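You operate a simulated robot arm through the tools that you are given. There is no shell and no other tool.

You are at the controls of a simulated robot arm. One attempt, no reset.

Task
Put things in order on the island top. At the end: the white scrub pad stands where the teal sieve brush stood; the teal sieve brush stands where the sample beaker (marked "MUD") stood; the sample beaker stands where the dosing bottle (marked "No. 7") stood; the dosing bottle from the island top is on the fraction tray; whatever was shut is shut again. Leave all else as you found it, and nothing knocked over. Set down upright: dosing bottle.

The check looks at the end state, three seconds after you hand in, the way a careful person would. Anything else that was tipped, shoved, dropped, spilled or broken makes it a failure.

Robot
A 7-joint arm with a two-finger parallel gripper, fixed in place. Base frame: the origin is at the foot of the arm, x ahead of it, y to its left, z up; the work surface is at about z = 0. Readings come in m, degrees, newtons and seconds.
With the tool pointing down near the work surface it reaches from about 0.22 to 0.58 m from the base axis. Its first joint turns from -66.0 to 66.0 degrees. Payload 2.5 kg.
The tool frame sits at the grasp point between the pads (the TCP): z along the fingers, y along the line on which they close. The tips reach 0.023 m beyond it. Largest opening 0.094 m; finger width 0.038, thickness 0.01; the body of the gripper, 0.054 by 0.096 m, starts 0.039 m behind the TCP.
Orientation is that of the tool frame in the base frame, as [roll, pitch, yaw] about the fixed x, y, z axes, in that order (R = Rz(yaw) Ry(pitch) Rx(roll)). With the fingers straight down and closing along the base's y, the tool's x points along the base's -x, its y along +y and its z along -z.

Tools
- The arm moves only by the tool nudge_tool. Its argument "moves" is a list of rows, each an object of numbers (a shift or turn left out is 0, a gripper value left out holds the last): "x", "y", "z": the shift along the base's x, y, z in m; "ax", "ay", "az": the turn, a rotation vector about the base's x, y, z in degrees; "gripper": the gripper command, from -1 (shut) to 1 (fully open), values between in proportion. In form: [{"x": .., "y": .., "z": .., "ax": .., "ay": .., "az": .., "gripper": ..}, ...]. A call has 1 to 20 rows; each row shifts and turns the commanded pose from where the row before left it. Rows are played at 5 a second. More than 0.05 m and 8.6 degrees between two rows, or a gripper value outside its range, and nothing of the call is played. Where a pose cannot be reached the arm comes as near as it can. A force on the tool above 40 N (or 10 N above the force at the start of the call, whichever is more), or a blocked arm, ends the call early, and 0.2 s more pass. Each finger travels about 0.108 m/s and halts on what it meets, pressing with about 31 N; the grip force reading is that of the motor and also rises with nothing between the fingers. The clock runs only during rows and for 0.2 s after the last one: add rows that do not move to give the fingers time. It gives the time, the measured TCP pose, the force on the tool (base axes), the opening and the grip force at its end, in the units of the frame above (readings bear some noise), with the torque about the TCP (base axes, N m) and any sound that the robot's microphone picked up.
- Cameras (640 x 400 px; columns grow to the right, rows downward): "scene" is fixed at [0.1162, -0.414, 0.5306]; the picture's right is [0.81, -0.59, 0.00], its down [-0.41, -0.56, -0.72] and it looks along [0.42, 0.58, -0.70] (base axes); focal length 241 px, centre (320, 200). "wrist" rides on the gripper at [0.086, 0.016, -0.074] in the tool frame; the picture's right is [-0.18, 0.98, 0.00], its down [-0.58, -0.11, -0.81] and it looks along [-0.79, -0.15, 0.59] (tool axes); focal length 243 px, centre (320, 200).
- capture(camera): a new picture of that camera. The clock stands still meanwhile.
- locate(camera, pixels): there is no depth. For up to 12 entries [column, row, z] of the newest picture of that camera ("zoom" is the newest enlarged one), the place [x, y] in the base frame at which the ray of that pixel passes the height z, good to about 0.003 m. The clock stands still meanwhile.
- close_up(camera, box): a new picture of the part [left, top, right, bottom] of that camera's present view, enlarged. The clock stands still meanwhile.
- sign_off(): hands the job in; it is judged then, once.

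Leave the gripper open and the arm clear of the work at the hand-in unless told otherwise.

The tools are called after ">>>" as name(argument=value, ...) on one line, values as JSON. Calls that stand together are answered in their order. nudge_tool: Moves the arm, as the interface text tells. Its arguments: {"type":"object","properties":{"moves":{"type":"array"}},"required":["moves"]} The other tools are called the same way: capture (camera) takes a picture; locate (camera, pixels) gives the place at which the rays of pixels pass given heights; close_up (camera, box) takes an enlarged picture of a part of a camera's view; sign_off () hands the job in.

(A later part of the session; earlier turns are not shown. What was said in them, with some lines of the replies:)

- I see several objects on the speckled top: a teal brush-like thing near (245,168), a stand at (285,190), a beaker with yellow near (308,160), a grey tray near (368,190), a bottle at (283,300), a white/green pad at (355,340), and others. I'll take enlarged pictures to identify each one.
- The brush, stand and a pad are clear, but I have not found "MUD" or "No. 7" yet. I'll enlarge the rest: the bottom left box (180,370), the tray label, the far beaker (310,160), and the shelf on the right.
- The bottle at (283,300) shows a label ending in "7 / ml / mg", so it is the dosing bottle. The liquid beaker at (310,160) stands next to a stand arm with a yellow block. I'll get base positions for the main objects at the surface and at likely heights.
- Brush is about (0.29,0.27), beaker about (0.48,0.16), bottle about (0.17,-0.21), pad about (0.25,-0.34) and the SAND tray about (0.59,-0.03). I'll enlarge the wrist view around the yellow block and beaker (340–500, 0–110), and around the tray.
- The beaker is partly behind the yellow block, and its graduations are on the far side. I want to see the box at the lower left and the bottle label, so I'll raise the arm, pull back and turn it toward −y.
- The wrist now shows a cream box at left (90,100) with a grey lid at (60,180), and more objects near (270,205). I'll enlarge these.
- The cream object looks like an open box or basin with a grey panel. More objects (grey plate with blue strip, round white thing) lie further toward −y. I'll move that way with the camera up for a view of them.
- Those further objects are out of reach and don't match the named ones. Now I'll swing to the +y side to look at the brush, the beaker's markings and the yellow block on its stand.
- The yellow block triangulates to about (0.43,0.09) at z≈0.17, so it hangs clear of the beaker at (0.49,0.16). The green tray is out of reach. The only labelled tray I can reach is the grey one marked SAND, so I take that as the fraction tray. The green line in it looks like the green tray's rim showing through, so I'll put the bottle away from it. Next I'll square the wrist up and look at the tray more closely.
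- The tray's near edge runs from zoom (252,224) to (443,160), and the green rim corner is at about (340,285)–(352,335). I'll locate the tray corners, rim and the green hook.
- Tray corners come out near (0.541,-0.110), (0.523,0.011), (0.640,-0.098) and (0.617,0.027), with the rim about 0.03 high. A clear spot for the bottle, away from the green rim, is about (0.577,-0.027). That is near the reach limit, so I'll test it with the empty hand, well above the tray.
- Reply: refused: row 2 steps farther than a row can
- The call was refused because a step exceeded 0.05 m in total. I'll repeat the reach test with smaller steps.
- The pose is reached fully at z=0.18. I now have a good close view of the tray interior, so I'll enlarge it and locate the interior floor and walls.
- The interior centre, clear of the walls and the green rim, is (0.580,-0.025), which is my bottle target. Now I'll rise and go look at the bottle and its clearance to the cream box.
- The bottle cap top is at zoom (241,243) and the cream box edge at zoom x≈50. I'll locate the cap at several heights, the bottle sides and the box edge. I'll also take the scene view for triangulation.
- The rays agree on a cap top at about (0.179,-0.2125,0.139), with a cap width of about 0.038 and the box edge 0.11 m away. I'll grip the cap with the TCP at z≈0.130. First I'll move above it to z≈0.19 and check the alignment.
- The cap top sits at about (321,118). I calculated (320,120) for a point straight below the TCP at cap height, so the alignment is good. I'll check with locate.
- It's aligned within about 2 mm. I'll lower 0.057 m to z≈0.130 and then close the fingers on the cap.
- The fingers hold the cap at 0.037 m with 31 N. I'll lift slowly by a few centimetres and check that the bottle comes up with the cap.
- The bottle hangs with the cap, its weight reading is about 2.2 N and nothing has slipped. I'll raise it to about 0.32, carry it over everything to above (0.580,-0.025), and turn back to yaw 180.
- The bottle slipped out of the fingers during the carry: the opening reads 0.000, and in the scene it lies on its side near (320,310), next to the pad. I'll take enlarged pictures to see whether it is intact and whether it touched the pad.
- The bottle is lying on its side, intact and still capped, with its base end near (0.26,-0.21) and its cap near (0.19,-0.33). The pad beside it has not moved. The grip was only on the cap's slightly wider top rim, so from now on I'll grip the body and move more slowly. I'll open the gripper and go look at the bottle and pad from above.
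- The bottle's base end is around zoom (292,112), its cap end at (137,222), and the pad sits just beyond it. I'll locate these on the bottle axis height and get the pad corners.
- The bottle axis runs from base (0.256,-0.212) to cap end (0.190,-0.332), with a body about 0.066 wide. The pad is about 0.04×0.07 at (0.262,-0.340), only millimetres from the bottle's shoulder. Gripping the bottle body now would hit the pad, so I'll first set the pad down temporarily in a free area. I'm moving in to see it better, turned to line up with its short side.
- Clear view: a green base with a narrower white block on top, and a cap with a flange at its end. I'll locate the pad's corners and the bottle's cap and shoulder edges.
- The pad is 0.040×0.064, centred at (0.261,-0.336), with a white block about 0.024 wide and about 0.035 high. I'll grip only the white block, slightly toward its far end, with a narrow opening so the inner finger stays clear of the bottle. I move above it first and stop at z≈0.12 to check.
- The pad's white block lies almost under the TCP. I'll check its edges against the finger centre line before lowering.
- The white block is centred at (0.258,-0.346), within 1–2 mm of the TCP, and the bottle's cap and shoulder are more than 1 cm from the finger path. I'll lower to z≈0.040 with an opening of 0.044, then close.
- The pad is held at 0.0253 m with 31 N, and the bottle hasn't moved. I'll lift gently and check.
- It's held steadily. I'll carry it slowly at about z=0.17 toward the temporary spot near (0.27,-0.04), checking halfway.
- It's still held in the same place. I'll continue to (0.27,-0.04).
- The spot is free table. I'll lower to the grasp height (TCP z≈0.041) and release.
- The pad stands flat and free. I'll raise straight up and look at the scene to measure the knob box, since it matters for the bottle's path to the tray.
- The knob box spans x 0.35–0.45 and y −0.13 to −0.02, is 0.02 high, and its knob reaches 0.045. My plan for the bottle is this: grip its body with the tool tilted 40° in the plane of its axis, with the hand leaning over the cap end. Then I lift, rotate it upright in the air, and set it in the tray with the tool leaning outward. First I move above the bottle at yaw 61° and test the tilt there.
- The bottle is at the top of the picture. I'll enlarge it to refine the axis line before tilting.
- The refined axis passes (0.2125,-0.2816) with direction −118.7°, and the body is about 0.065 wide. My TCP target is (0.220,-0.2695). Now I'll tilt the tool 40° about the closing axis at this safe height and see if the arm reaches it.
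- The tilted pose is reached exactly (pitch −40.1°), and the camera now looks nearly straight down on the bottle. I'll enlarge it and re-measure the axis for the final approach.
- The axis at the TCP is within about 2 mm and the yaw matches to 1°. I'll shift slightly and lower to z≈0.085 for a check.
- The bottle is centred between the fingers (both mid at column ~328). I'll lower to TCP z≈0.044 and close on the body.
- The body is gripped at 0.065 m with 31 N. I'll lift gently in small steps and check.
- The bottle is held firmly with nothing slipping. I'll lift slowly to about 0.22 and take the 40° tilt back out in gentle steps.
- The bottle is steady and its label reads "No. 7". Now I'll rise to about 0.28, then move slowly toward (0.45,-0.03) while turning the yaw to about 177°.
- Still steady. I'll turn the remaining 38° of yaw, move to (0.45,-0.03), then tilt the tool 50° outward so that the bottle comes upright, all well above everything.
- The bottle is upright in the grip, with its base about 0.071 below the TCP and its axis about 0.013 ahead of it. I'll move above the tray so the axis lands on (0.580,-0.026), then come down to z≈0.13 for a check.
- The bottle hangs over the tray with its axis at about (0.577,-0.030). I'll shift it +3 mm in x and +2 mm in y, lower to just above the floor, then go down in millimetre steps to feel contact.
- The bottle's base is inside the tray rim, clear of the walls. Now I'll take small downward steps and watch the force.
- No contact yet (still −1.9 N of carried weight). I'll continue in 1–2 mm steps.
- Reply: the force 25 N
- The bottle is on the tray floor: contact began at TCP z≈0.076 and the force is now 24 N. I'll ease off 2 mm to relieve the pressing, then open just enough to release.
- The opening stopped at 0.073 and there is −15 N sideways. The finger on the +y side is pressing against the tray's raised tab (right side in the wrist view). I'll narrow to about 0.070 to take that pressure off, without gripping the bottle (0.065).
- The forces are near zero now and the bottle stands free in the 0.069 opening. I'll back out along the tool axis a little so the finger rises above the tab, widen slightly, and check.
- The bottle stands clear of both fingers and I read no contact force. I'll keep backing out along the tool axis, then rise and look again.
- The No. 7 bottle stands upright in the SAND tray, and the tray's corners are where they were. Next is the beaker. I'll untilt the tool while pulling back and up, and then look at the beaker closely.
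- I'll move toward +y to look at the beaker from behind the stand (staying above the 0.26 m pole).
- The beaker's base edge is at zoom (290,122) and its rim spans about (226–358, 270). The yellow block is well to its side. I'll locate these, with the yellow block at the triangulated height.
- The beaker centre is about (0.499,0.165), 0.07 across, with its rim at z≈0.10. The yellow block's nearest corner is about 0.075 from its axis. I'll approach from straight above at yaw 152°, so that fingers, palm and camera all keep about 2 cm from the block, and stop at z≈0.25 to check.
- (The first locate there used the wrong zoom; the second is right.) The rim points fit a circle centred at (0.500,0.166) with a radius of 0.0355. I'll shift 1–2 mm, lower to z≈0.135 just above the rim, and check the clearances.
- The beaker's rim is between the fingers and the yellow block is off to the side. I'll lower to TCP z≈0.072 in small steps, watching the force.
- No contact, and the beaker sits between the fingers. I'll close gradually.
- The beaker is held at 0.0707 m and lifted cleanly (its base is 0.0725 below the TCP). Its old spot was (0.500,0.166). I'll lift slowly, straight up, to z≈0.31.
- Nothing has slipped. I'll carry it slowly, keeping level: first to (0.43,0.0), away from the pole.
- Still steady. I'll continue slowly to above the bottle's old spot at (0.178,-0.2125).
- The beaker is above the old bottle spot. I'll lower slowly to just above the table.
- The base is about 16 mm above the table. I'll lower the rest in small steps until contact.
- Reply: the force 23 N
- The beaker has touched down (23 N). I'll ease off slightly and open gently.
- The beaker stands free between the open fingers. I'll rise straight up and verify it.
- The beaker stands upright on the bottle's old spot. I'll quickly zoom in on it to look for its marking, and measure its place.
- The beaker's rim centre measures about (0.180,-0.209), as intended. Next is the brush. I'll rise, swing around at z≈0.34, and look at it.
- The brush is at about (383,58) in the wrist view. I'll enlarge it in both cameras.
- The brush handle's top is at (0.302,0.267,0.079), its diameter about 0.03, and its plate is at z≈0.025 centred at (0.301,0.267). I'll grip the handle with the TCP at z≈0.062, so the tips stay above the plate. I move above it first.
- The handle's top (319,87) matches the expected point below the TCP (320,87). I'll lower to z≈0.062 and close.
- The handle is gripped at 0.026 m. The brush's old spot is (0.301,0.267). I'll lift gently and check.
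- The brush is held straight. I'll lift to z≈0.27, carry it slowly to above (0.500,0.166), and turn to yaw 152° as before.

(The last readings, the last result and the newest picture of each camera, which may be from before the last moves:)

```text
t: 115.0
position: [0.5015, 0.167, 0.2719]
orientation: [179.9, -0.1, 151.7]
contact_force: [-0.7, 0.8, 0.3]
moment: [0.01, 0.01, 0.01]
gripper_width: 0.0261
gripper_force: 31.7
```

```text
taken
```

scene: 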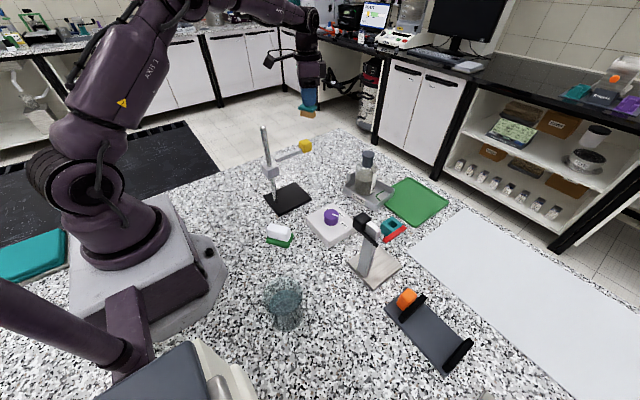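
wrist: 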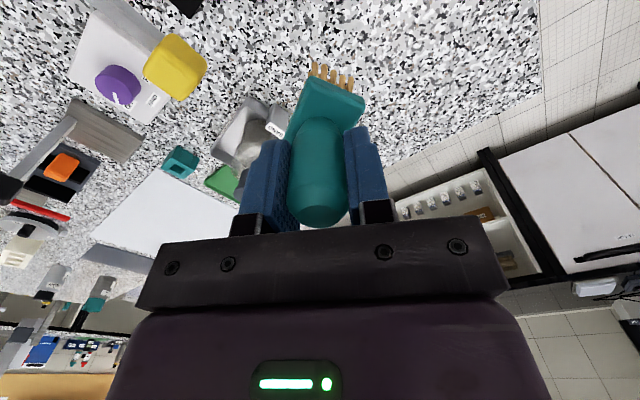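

The brush is over the beaker's old spot. I'll lower slowly to just above the table.

>>> nudge_tool(moves=[{"x": -0.001, "y": -0.001, "z": -0.01, "gripper": -1}, {"z": -0.02}, {"z": -0.02}, {"z": -0.02}, {"z": -0.02}, {"z": -0.02}, {"z": -0.02}, {"z": -0.02}, {"z": -0.02}, {"z": -0.015}, {"z": -0.01}, {"z": -0.006}, {}])

>>> close_up(camera="scene", box=[260, 100, 360, 200])

```text
t: 117.8
position: [0.5004, 0.1658, 0.0697]
orientation: [179.9, 0.0, 151.9]
contact_force: [0.3, -0.6, -0.2]
moment: [0.0, 0.03, 0.0]
gripper_width: 0.0262
gripper_force: 30.9
```

```text
4.00 times, centred on (310, 150) of scene
```

zoom: 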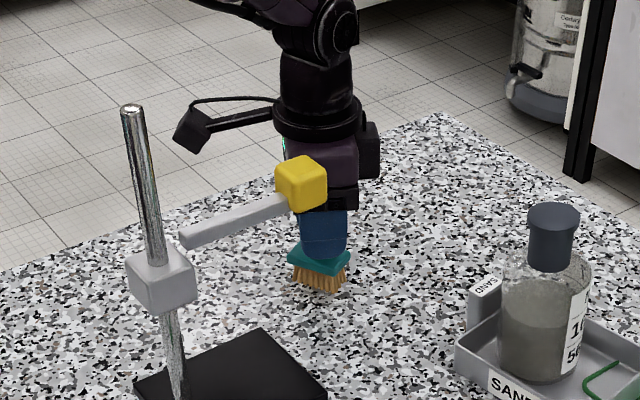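

It's about 6 mm above the table and clear of the yellow block. I'll take the last small steps to contact.

>>> nudge_tool(moves=[{"z": -0.003, "gripper": -1}, {"z": -0.002}, {}])

>>> nudge_tool(moves=[{"z": -0.001, "gripper": -1}, {}])

>>> nudge_tool(moves=[{"z": -0.001, "gripper": -1}, {}])

```text
t: 118.6
position: [0.5006, 0.165, 0.0657]
orientation: [179.9, 0.0, 151.9]
contact_force: [0.4, 0.2, -0.3]
moment: [-0.03, -0.02, 0.0]
gripper_width: 0.0263
gripper_force: 31.0
```

```text
t: 119.2
position: [0.5001, 0.1648, 0.0641]
orientation: [179.9, 0.1, 151.9]
contact_force: [-0.1, -0.2, 0.3]
moment: [-0.03, 0.0, -0.02]
gripper_width: 0.0263
gripper_force: 31.1
```

```text
t: 119.8
position: [0.4998, 0.1668, 0.064]
orientation: [179.8, 0.0, 151.9]
contact_force: [-4.5, -1.6, 14.4]
moment: [-0.19, 0.38, 0.03]
gripper_width: 0.0262
gripper_force: 30.6
```

Contact with the table (14 N). I'll ease off slightly, then open modestly.

>>> nudge_tool(moves=[{"z": 0.0008, "gripper": -1}, {}, {"gripper": -0.4}, {"gripper": -0.2}, {"gripper": 0.1}, {}])

>>> capture(camera="wrist")

>>> close_up(camera="scene", box=[260, 100, 360, 200])

```text
t: 121.2
position: [0.5006, 0.1663, 0.0643]
orientation: [179.9, 0.0, 152.0]
contact_force: [0.5, -0.5, 0.1]
moment: [0.01, 0.02, -0.02]
gripper_width: 0.0516
gripper_force: 0.0
```

```text
taken
```

wrist: 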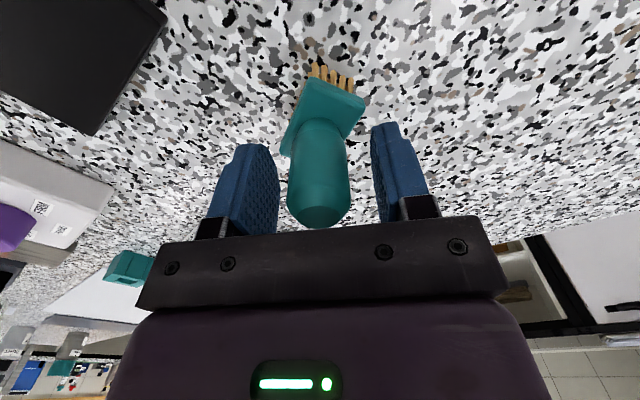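

```text
4.00 times, centred on (310, 150) of scene
```

zoom: 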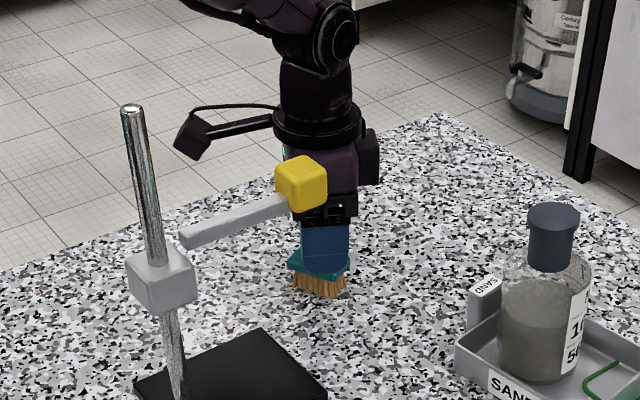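

The brush stands free between the fingers. I'll rise straight up to z≈0.30 and check it.

>>> nudge_tool(moves=[{"z": 0.02, "gripper": 0.1}, {"z": 0.035}, {"z": 0.045}, {"z": 0.045}, {"z": 0.045}, {"z": 0.045}, {}])

>>> capture(camera="scene")

>>> close_up(camera="scene", box=[260, 100, 360, 200])

```text
t: 122.8
position: [0.5041, 0.1645, 0.298]
orientation: [180.0, 0.0, 151.9]
contact_force: [0.0, -0.4, -0.9]
moment: [0.02, -0.04, -0.01]
gripper_width: 0.052
gripper_force: 0.1
```

```text
taken
```

scene: 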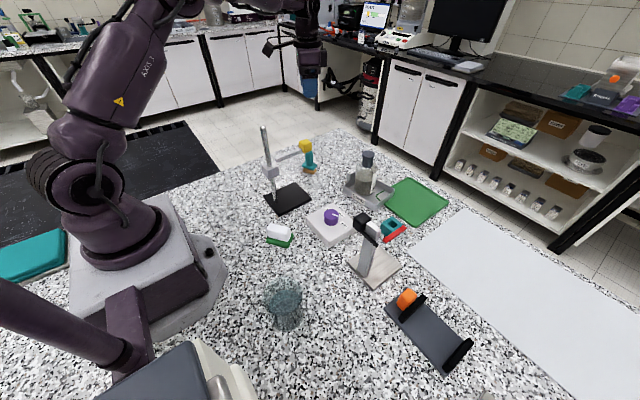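

```text
4.00 times, centred on (310, 150) of scene
```

zoom: 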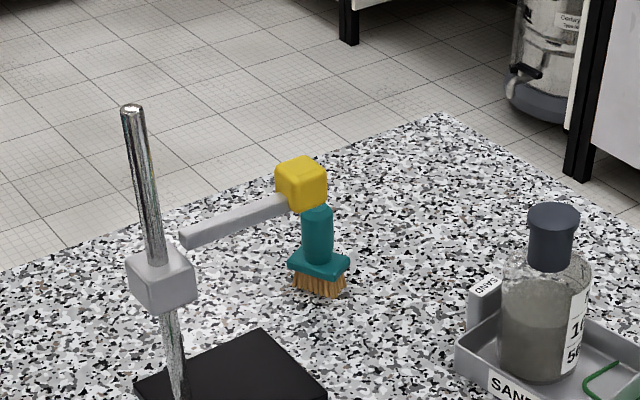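

The brush stands upright on the beaker's old spot and the yellow arm is unmoved. Last is the pad. I'll go back over its temporary place at yaw 127°, staying above the pole's height.

>>> nudge_tool(moves=[{"z": 0.035}, {"x": -0.026, "y": -0.0225, "az": -2.8}, {"x": -0.026, "y": -0.0225, "az": -2.8}, {"x": -0.026, "y": -0.0225, "az": -2.8}, {"x": -0.026, "y": -0.0225, "az": -2.8}, {"x": -0.026, "y": -0.0225, "az": -2.8}, {"x": -0.026, "y": -0.0225, "az": -2.8}, {"x": -0.026, "y": -0.0225, "az": -2.8}, {"x": -0.026, "y": -0.0225, "az": -2.8}, {"x": -0.026, "y": -0.0195, "az": -2.8}, {"z": -0.04}, {"z": -0.045}, {"z": -0.045}, {}, {}])

>>> capture(camera="wrist")

>>> close_up(camera="wrist", box=[230, 0, 410, 150])

```text
t: 126.0
position: [0.267, -0.0312, 0.2042]
orientation: [179.8, -0.1, 126.8]
contact_force: [0.2, -0.4, -0.4]
moment: [0.01, -0.01, 0.0]
gripper_width: 0.0516
gripper_force: 0.1
```

```text
taken
```

wrist: 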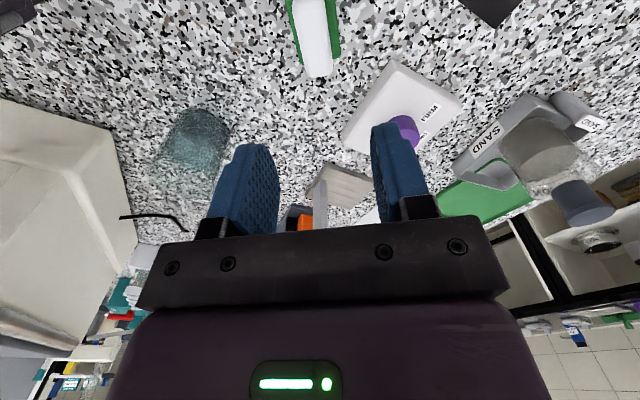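

```text
2.67 times, centred on (320, 75) of wrist
```

zoom: 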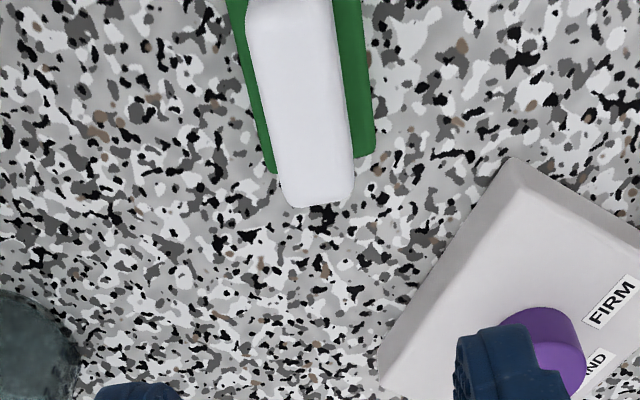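

>>> locate(camera="zoom", pixels=[[275, 173, 0.008], [375, 155, 0.008], [318, 207, 0.03], [268, 100, 0.033], [350, 100, 0.033], [248, 5, 0.033], [330, 5, 0.033], [228, 5, 0.008], [361, 5, 0.008]])

>>> close_up(camera="scene", box=[250, 210, 320, 260])

```text
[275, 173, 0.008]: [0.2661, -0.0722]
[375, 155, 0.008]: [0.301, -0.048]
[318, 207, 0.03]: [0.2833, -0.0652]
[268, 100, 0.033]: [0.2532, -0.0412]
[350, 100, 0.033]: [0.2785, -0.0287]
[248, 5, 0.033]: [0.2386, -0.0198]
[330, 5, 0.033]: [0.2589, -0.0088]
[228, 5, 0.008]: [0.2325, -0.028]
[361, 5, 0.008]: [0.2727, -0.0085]
```

```text
8.00 times, centred on (285, 235) of scene
```

zoom: 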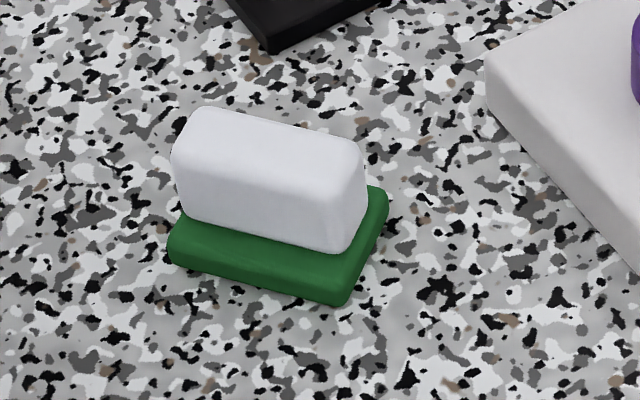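

The pad is centred at about (0.265,-0.034) and lines up with the fingers. I'll shift 2–3 mm, lower to z≈0.041 and close on the white block.

>>> nudge_tool(moves=[{"x": -0.002, "y": -0.003, "z": -0.03, "gripper": 0.1}, {"z": -0.04}, {"z": -0.04}, {"z": -0.035}, {"z": -0.018}, {}, {"gripper": -0.2}, {"gripper": -1}, {"gripper": -1}, {"gripper": -1}])

>>> capture(camera="wrist")

```text
t: 128.2
position: [0.2663, -0.0362, 0.0422]
orientation: [179.9, 0.1, 126.7]
contact_force: [-1.4, 0.2, -0.3]
moment: [0.01, 0.01, -0.01]
gripper_width: 0.025
gripper_force: 30.7
```

```text
taken
```

wrist: 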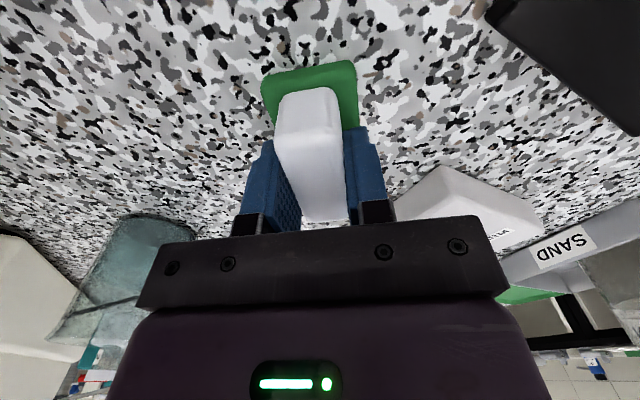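

The pad is gripped (0.025 m). I'll lift slowly to z≈0.34, so it passes above the 0.26 m pole on the way.

>>> nudge_tool(moves=[{"z": 0.005, "gripper": -1}, {"z": 0.01}, {"z": 0.015}, {"z": 0.02}, {"z": 0.022}, {"z": 0.022}, {"z": 0.022}, {"z": 0.022}, {"z": 0.022}, {"z": 0.022}, {"z": 0.022}, {"z": 0.022}, {"z": 0.022}, {"z": 0.022}, {"z": 0.018}, {"z": 0.01}, {}])

>>> capture(camera="wrist")

```text
t: 131.8
position: [0.2646, -0.0366, 0.3375]
orientation: [179.9, 0.0, 126.7]
contact_force: [-0.1, -0.5, -0.8]
moment: [-0.01, 0.0, 0.01]
gripper_width: 0.025
gripper_force: 31.2
```

```text
taken
```

wrist: 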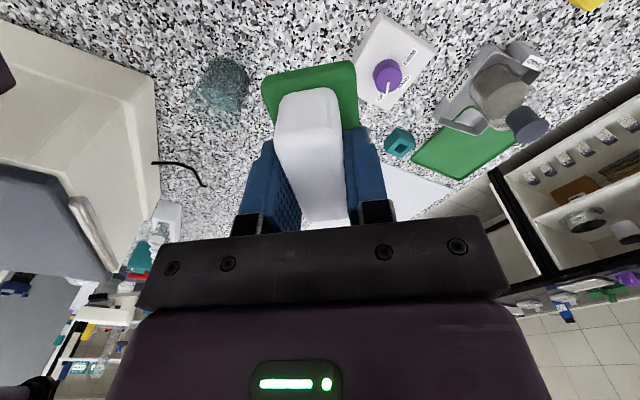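

It's held firmly. I'll carry it slowly over to (0.301,0.267), bowing slightly toward the base to stay away from the pole, and turn to yaw 180°.

>>> nudge_tool(moves=[{"x": -0.001, "y": 0.01, "az": 2, "gripper": -1}, {"x": -0.002, "y": 0.018, "az": 3.4}, {"x": -0.003, "y": 0.022, "az": 3.6}, {"x": -0.003, "y": 0.022, "az": 3.6}, {"x": -0.003, "y": 0.022, "az": 3.6}, {"x": -0.002, "y": 0.022, "az": 3.6}, {"x": 0.0, "y": 0.022, "az": 3.6}, {"x": 0.003, "y": 0.022, "az": 3.6}, {"x": 0.006, "y": 0.022, "az": 3.6}, {"x": 0.008, "y": 0.022, "az": 3.6}, {"x": 0.008, "y": 0.022, "az": 3.6}, {"x": 0.008, "y": 0.022, "az": 3.6}, {"x": 0.008, "y": 0.022, "az": 3.6}, {"x": 0.006, "y": 0.018, "az": 3.6}, {"x": 0.004, "y": 0.012, "az": 3.6}, {"x": 0.001, "y": 0.004, "az": 1.1}, {}])

>>> capture(camera="wrist")

>>> capture(camera="scene")

```text
t: 135.4
position: [0.3032, 0.2671, 0.3391]
orientation: [179.9, 0.0, -179.8]
contact_force: [0.3, 0.0, -0.5]
moment: [0.02, 0.0, -0.01]
gripper_width: 0.0254
gripper_force: 31.0
```

```text
taken
```

wrist: 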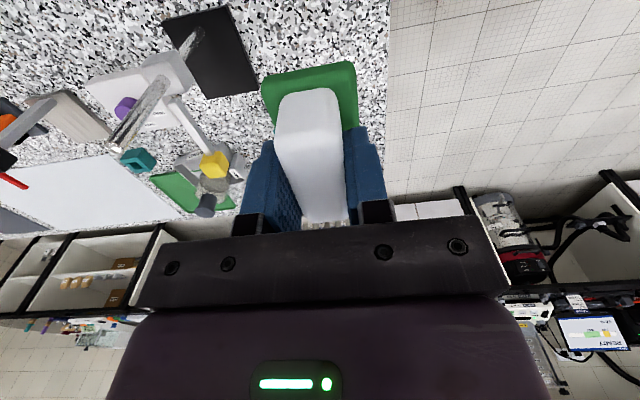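

```text
taken
```

scene: 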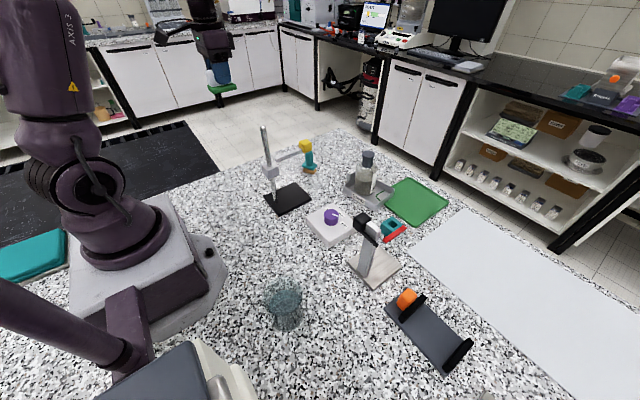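

The pad is above the brush's old spot (pad centre about (0.301,0.267)). I'll lower slowly.

>>> nudge_tool(moves=[{"z": -0.012, "gripper": -1}, {"z": -0.022}, {"z": -0.022}, {"z": -0.022}, {"z": -0.022}, {"z": -0.022}, {"z": -0.022}, {"z": -0.022}, {"z": -0.022}, {"z": -0.022}, {"z": -0.022}, {"z": -0.022}, {"z": -0.018}, {"z": -0.01}, {"z": -0.008}, {}])

>>> close_up(camera="scene", box=[200, 100, 300, 200])

```text
t: 138.8
position: [0.3034, 0.2674, 0.0478]
orientation: [179.8, 0.0, -180.0]
contact_force: [-0.1, 0.6, -0.8]
moment: [0.04, 0.02, -0.01]
gripper_width: 0.0252
gripper_force: 31.2
```

```text
4.00 times, centred on (250, 150) of scene
```

zoom: 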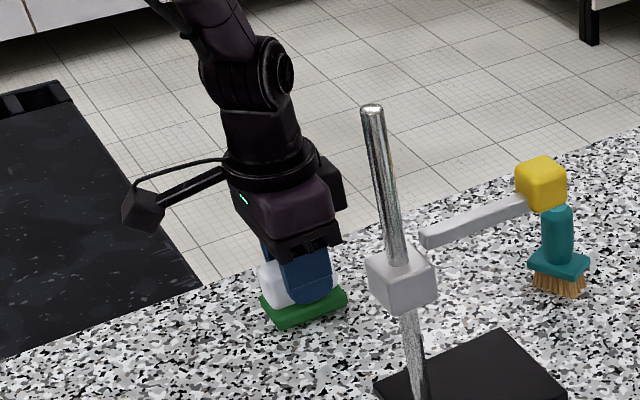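

It's a few millimetres above the table and well inside the edge. I'll take the final small steps to contact.

>>> nudge_tool(moves=[{"z": -0.003, "gripper": -1}, {"z": -0.0015}, {}])

>>> nudge_tool(moves=[{"z": -0.001, "gripper": -1}, {}])

```text
t: 139.6
position: [0.3024, 0.2671, 0.0434]
orientation: [179.9, 0.0, -180.0]
contact_force: [0.5, 0.3, -0.8]
moment: [0.02, 0.01, -0.02]
gripper_width: 0.0252
gripper_force: 31.2
```

```text
t: 140.2
position: [0.3027, 0.2664, 0.043]
orientation: [179.9, 0.0, -179.9]
contact_force: [0.0, 0.7, -0.6]
moment: [-0.01, -0.01, -0.03]
gripper_width: 0.0252
gripper_force: 31.6
```

>>> nudge_tool(moves=[{"z": -0.0008, "gripper": -1}, {}])

>>> nudge_tool(moves=[{"z": -0.0006, "gripper": -1}, {}])

```text
t: 140.8
position: [0.3017, 0.267, 0.0417]
orientation: [179.9, 0.0, 180.0]
contact_force: [-0.5, -0.2, -1.1]
moment: [0.0, 0.01, 0.01]
gripper_width: 0.0254
gripper_force: 30.4
```

```text
t: 141.4
position: [0.3026, 0.2671, 0.0419]
orientation: [179.7, 0.0, 180.0]
contact_force: [-0.8, -1.3, 2.9]
moment: [-0.08, -0.07, 0.0]
gripper_width: 0.0253
gripper_force: 31.1
```

The pad has just touched the table (force turned to +2.9 N). I'll release it and rise.

>>> nudge_tool(moves=[{}, {"gripper": -0.4}, {"gripper": -0.2}, {"gripper": 0.05}, {}, {"z": 0.02}, {"z": 0.04}, {"z": 0.045}, {"z": 0.045}, {"z": 0.045}, {"z": 0.045}, {"z": 0.045}, {}])

>>> capture(camera="scene")

>>> close_up(camera="scene", box=[220, 130, 340, 230])

>>> capture(camera="wrist")

```text
t: 144.2
position: [0.3042, 0.2638, 0.325]
orientation: [179.9, -0.1, 179.9]
contact_force: [0.4, 0.4, -1.1]
moment: [0.03, 0.02, -0.02]
gripper_width: 0.049
gripper_force: 0.0
```

```text
taken
```

scene: 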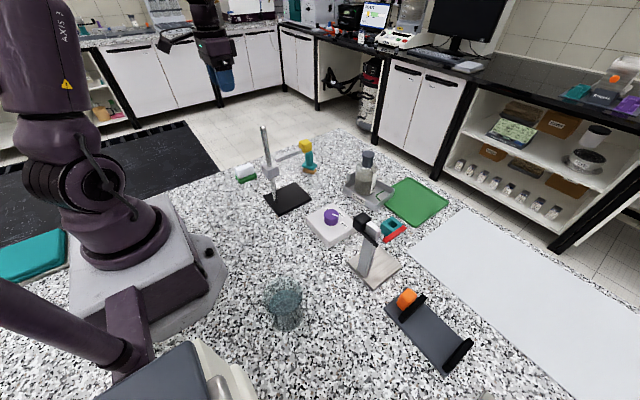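

```text
4.00 times, centred on (280, 180) of scene
```

zoom: 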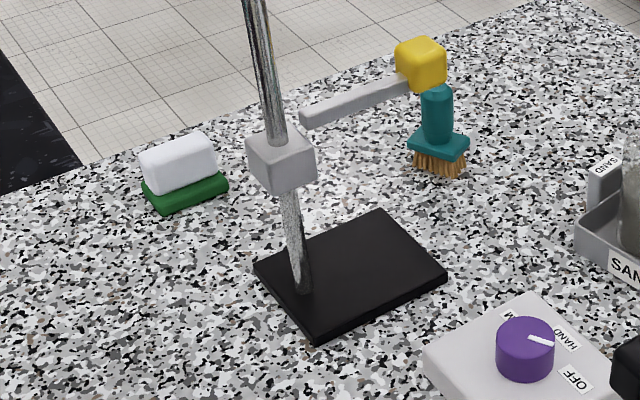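

```text
taken
```

wrist: 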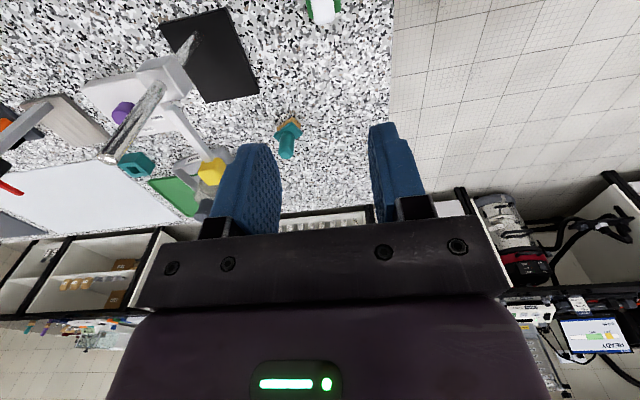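

All four objects are in place: the pad at the brush's old spot, the brush at the beaker's, the beaker at the bottle's, and the bottle in the tray. I'll open the gripper, move the arm back to its starting pose (well above everything), and do a final check.

>>> nudge_tool(moves=[{"z": 0.02, "gripper": 1}, {"x": 0.02, "y": -0.03}, {"x": 0.02, "y": -0.03}, {"x": 0.02, "y": -0.03}, {"x": 0.02, "y": -0.03}, {"x": 0.02, "y": -0.03}, {"x": 0.02, "y": -0.03}, {"x": 0.02, "y": -0.03}, {"x": 0.013, "y": -0.017}, {"z": -0.03}, {}, {}])

>>> capture(camera="scene")

>>> close_up(camera="scene", box=[320, 130, 470, 250])

>>> close_up(camera="scene", box=[230, 220, 420, 380])

>>> capture(camera="wrist")

```text
t: 146.8
position: [0.4544, 0.0391, 0.3161]
orientation: [179.9, 0.1, 180.0]
contact_force: [0.9, -0.3, 0.7]
moment: [-0.02, 0.02, -0.02]
gripper_width: 0.0941
gripper_force: 0.0
```

```text
taken
```

scene: 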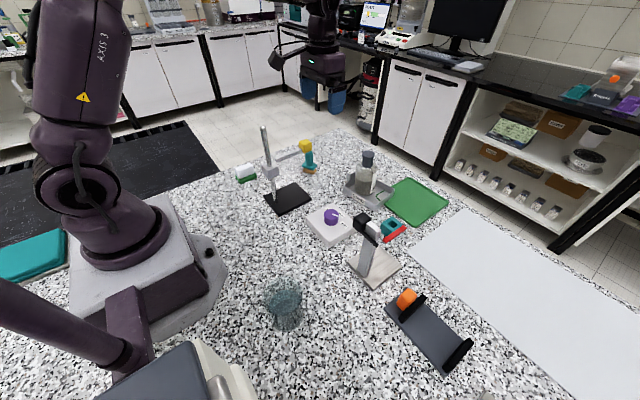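

```text
3.33 times, centred on (395, 190) of scene
```

zoom: 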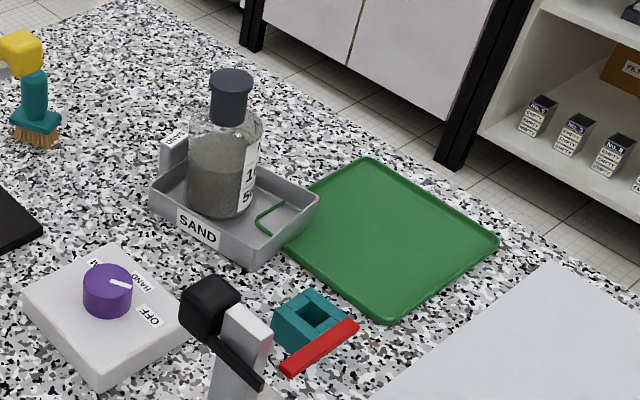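

```text
2.50 times, centred on (325, 300) of scene
```

zoom: 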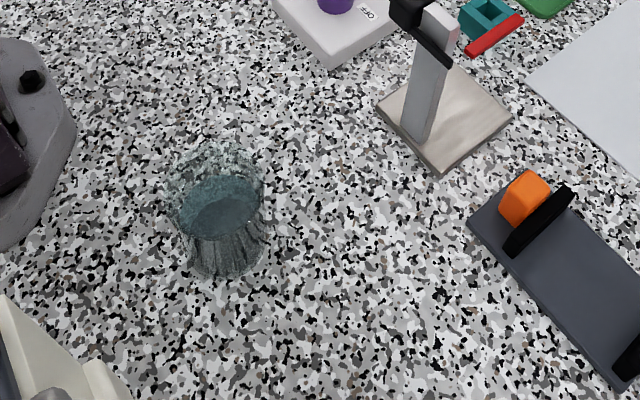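

```text
taken
```

wrist: 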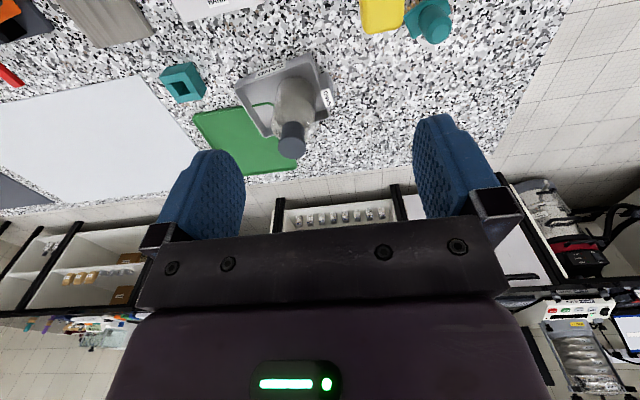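

Final check against the start pictures:
- The bottle stands upright in the SAND tray, and the tray hasn't moved.
- The beaker, brush and pad stand on their target spots.
- The stand arm, knob (still OFF), metal stand, teal block and dark slab look unchanged, and there is no spill where the bottle fell.
- Nothing was opened, so there was nothing to shut.

One thing went wrong: the bottle slipped from my first grip and fell on its side during the carry. It is intact and capped, and I set it upright in the tray. I never saw the "MUD" mark, but this is the only beaker I saw on the island. The gripper is open and the arm is clear, so I'm handing in.

>>> sign_off()

```text
The job is handed in.
```

The job is handed in. All four items are where you asked, but I dropped the dosing bottle once along the way.

- **Dosing bottle (No. 7):** it stands upright on the grey tray marked SAND. I took that as the fraction tray because it was the only labelled tray within reach.
- **Sample beaker:** it stands where the dosing bottle stood. I never saw the "MUD" mark, but it was the only beaker I saw on the island.
- **Teal sieve brush:** it stands where the beaker stood.
- **White scrub pad:** it stands where the brush stood.

**The drop:** my first grip held only the rim of the bottle's cap. The bottle slipped out while being carried and landed on its side next to the scrub pad. It stayed capped, I saw no damage or spill, and the pad looked unmoved. I then picked it up by the body and set it upright in the tray. While letting go of it, a finger pressed on the tray's raised tab, but the tray's corners did not move.

Nothing had to be opened, so there was nothing to shut again. Everything else on the island looked unchanged in the last pictures. The arm is clear with the gripper open.
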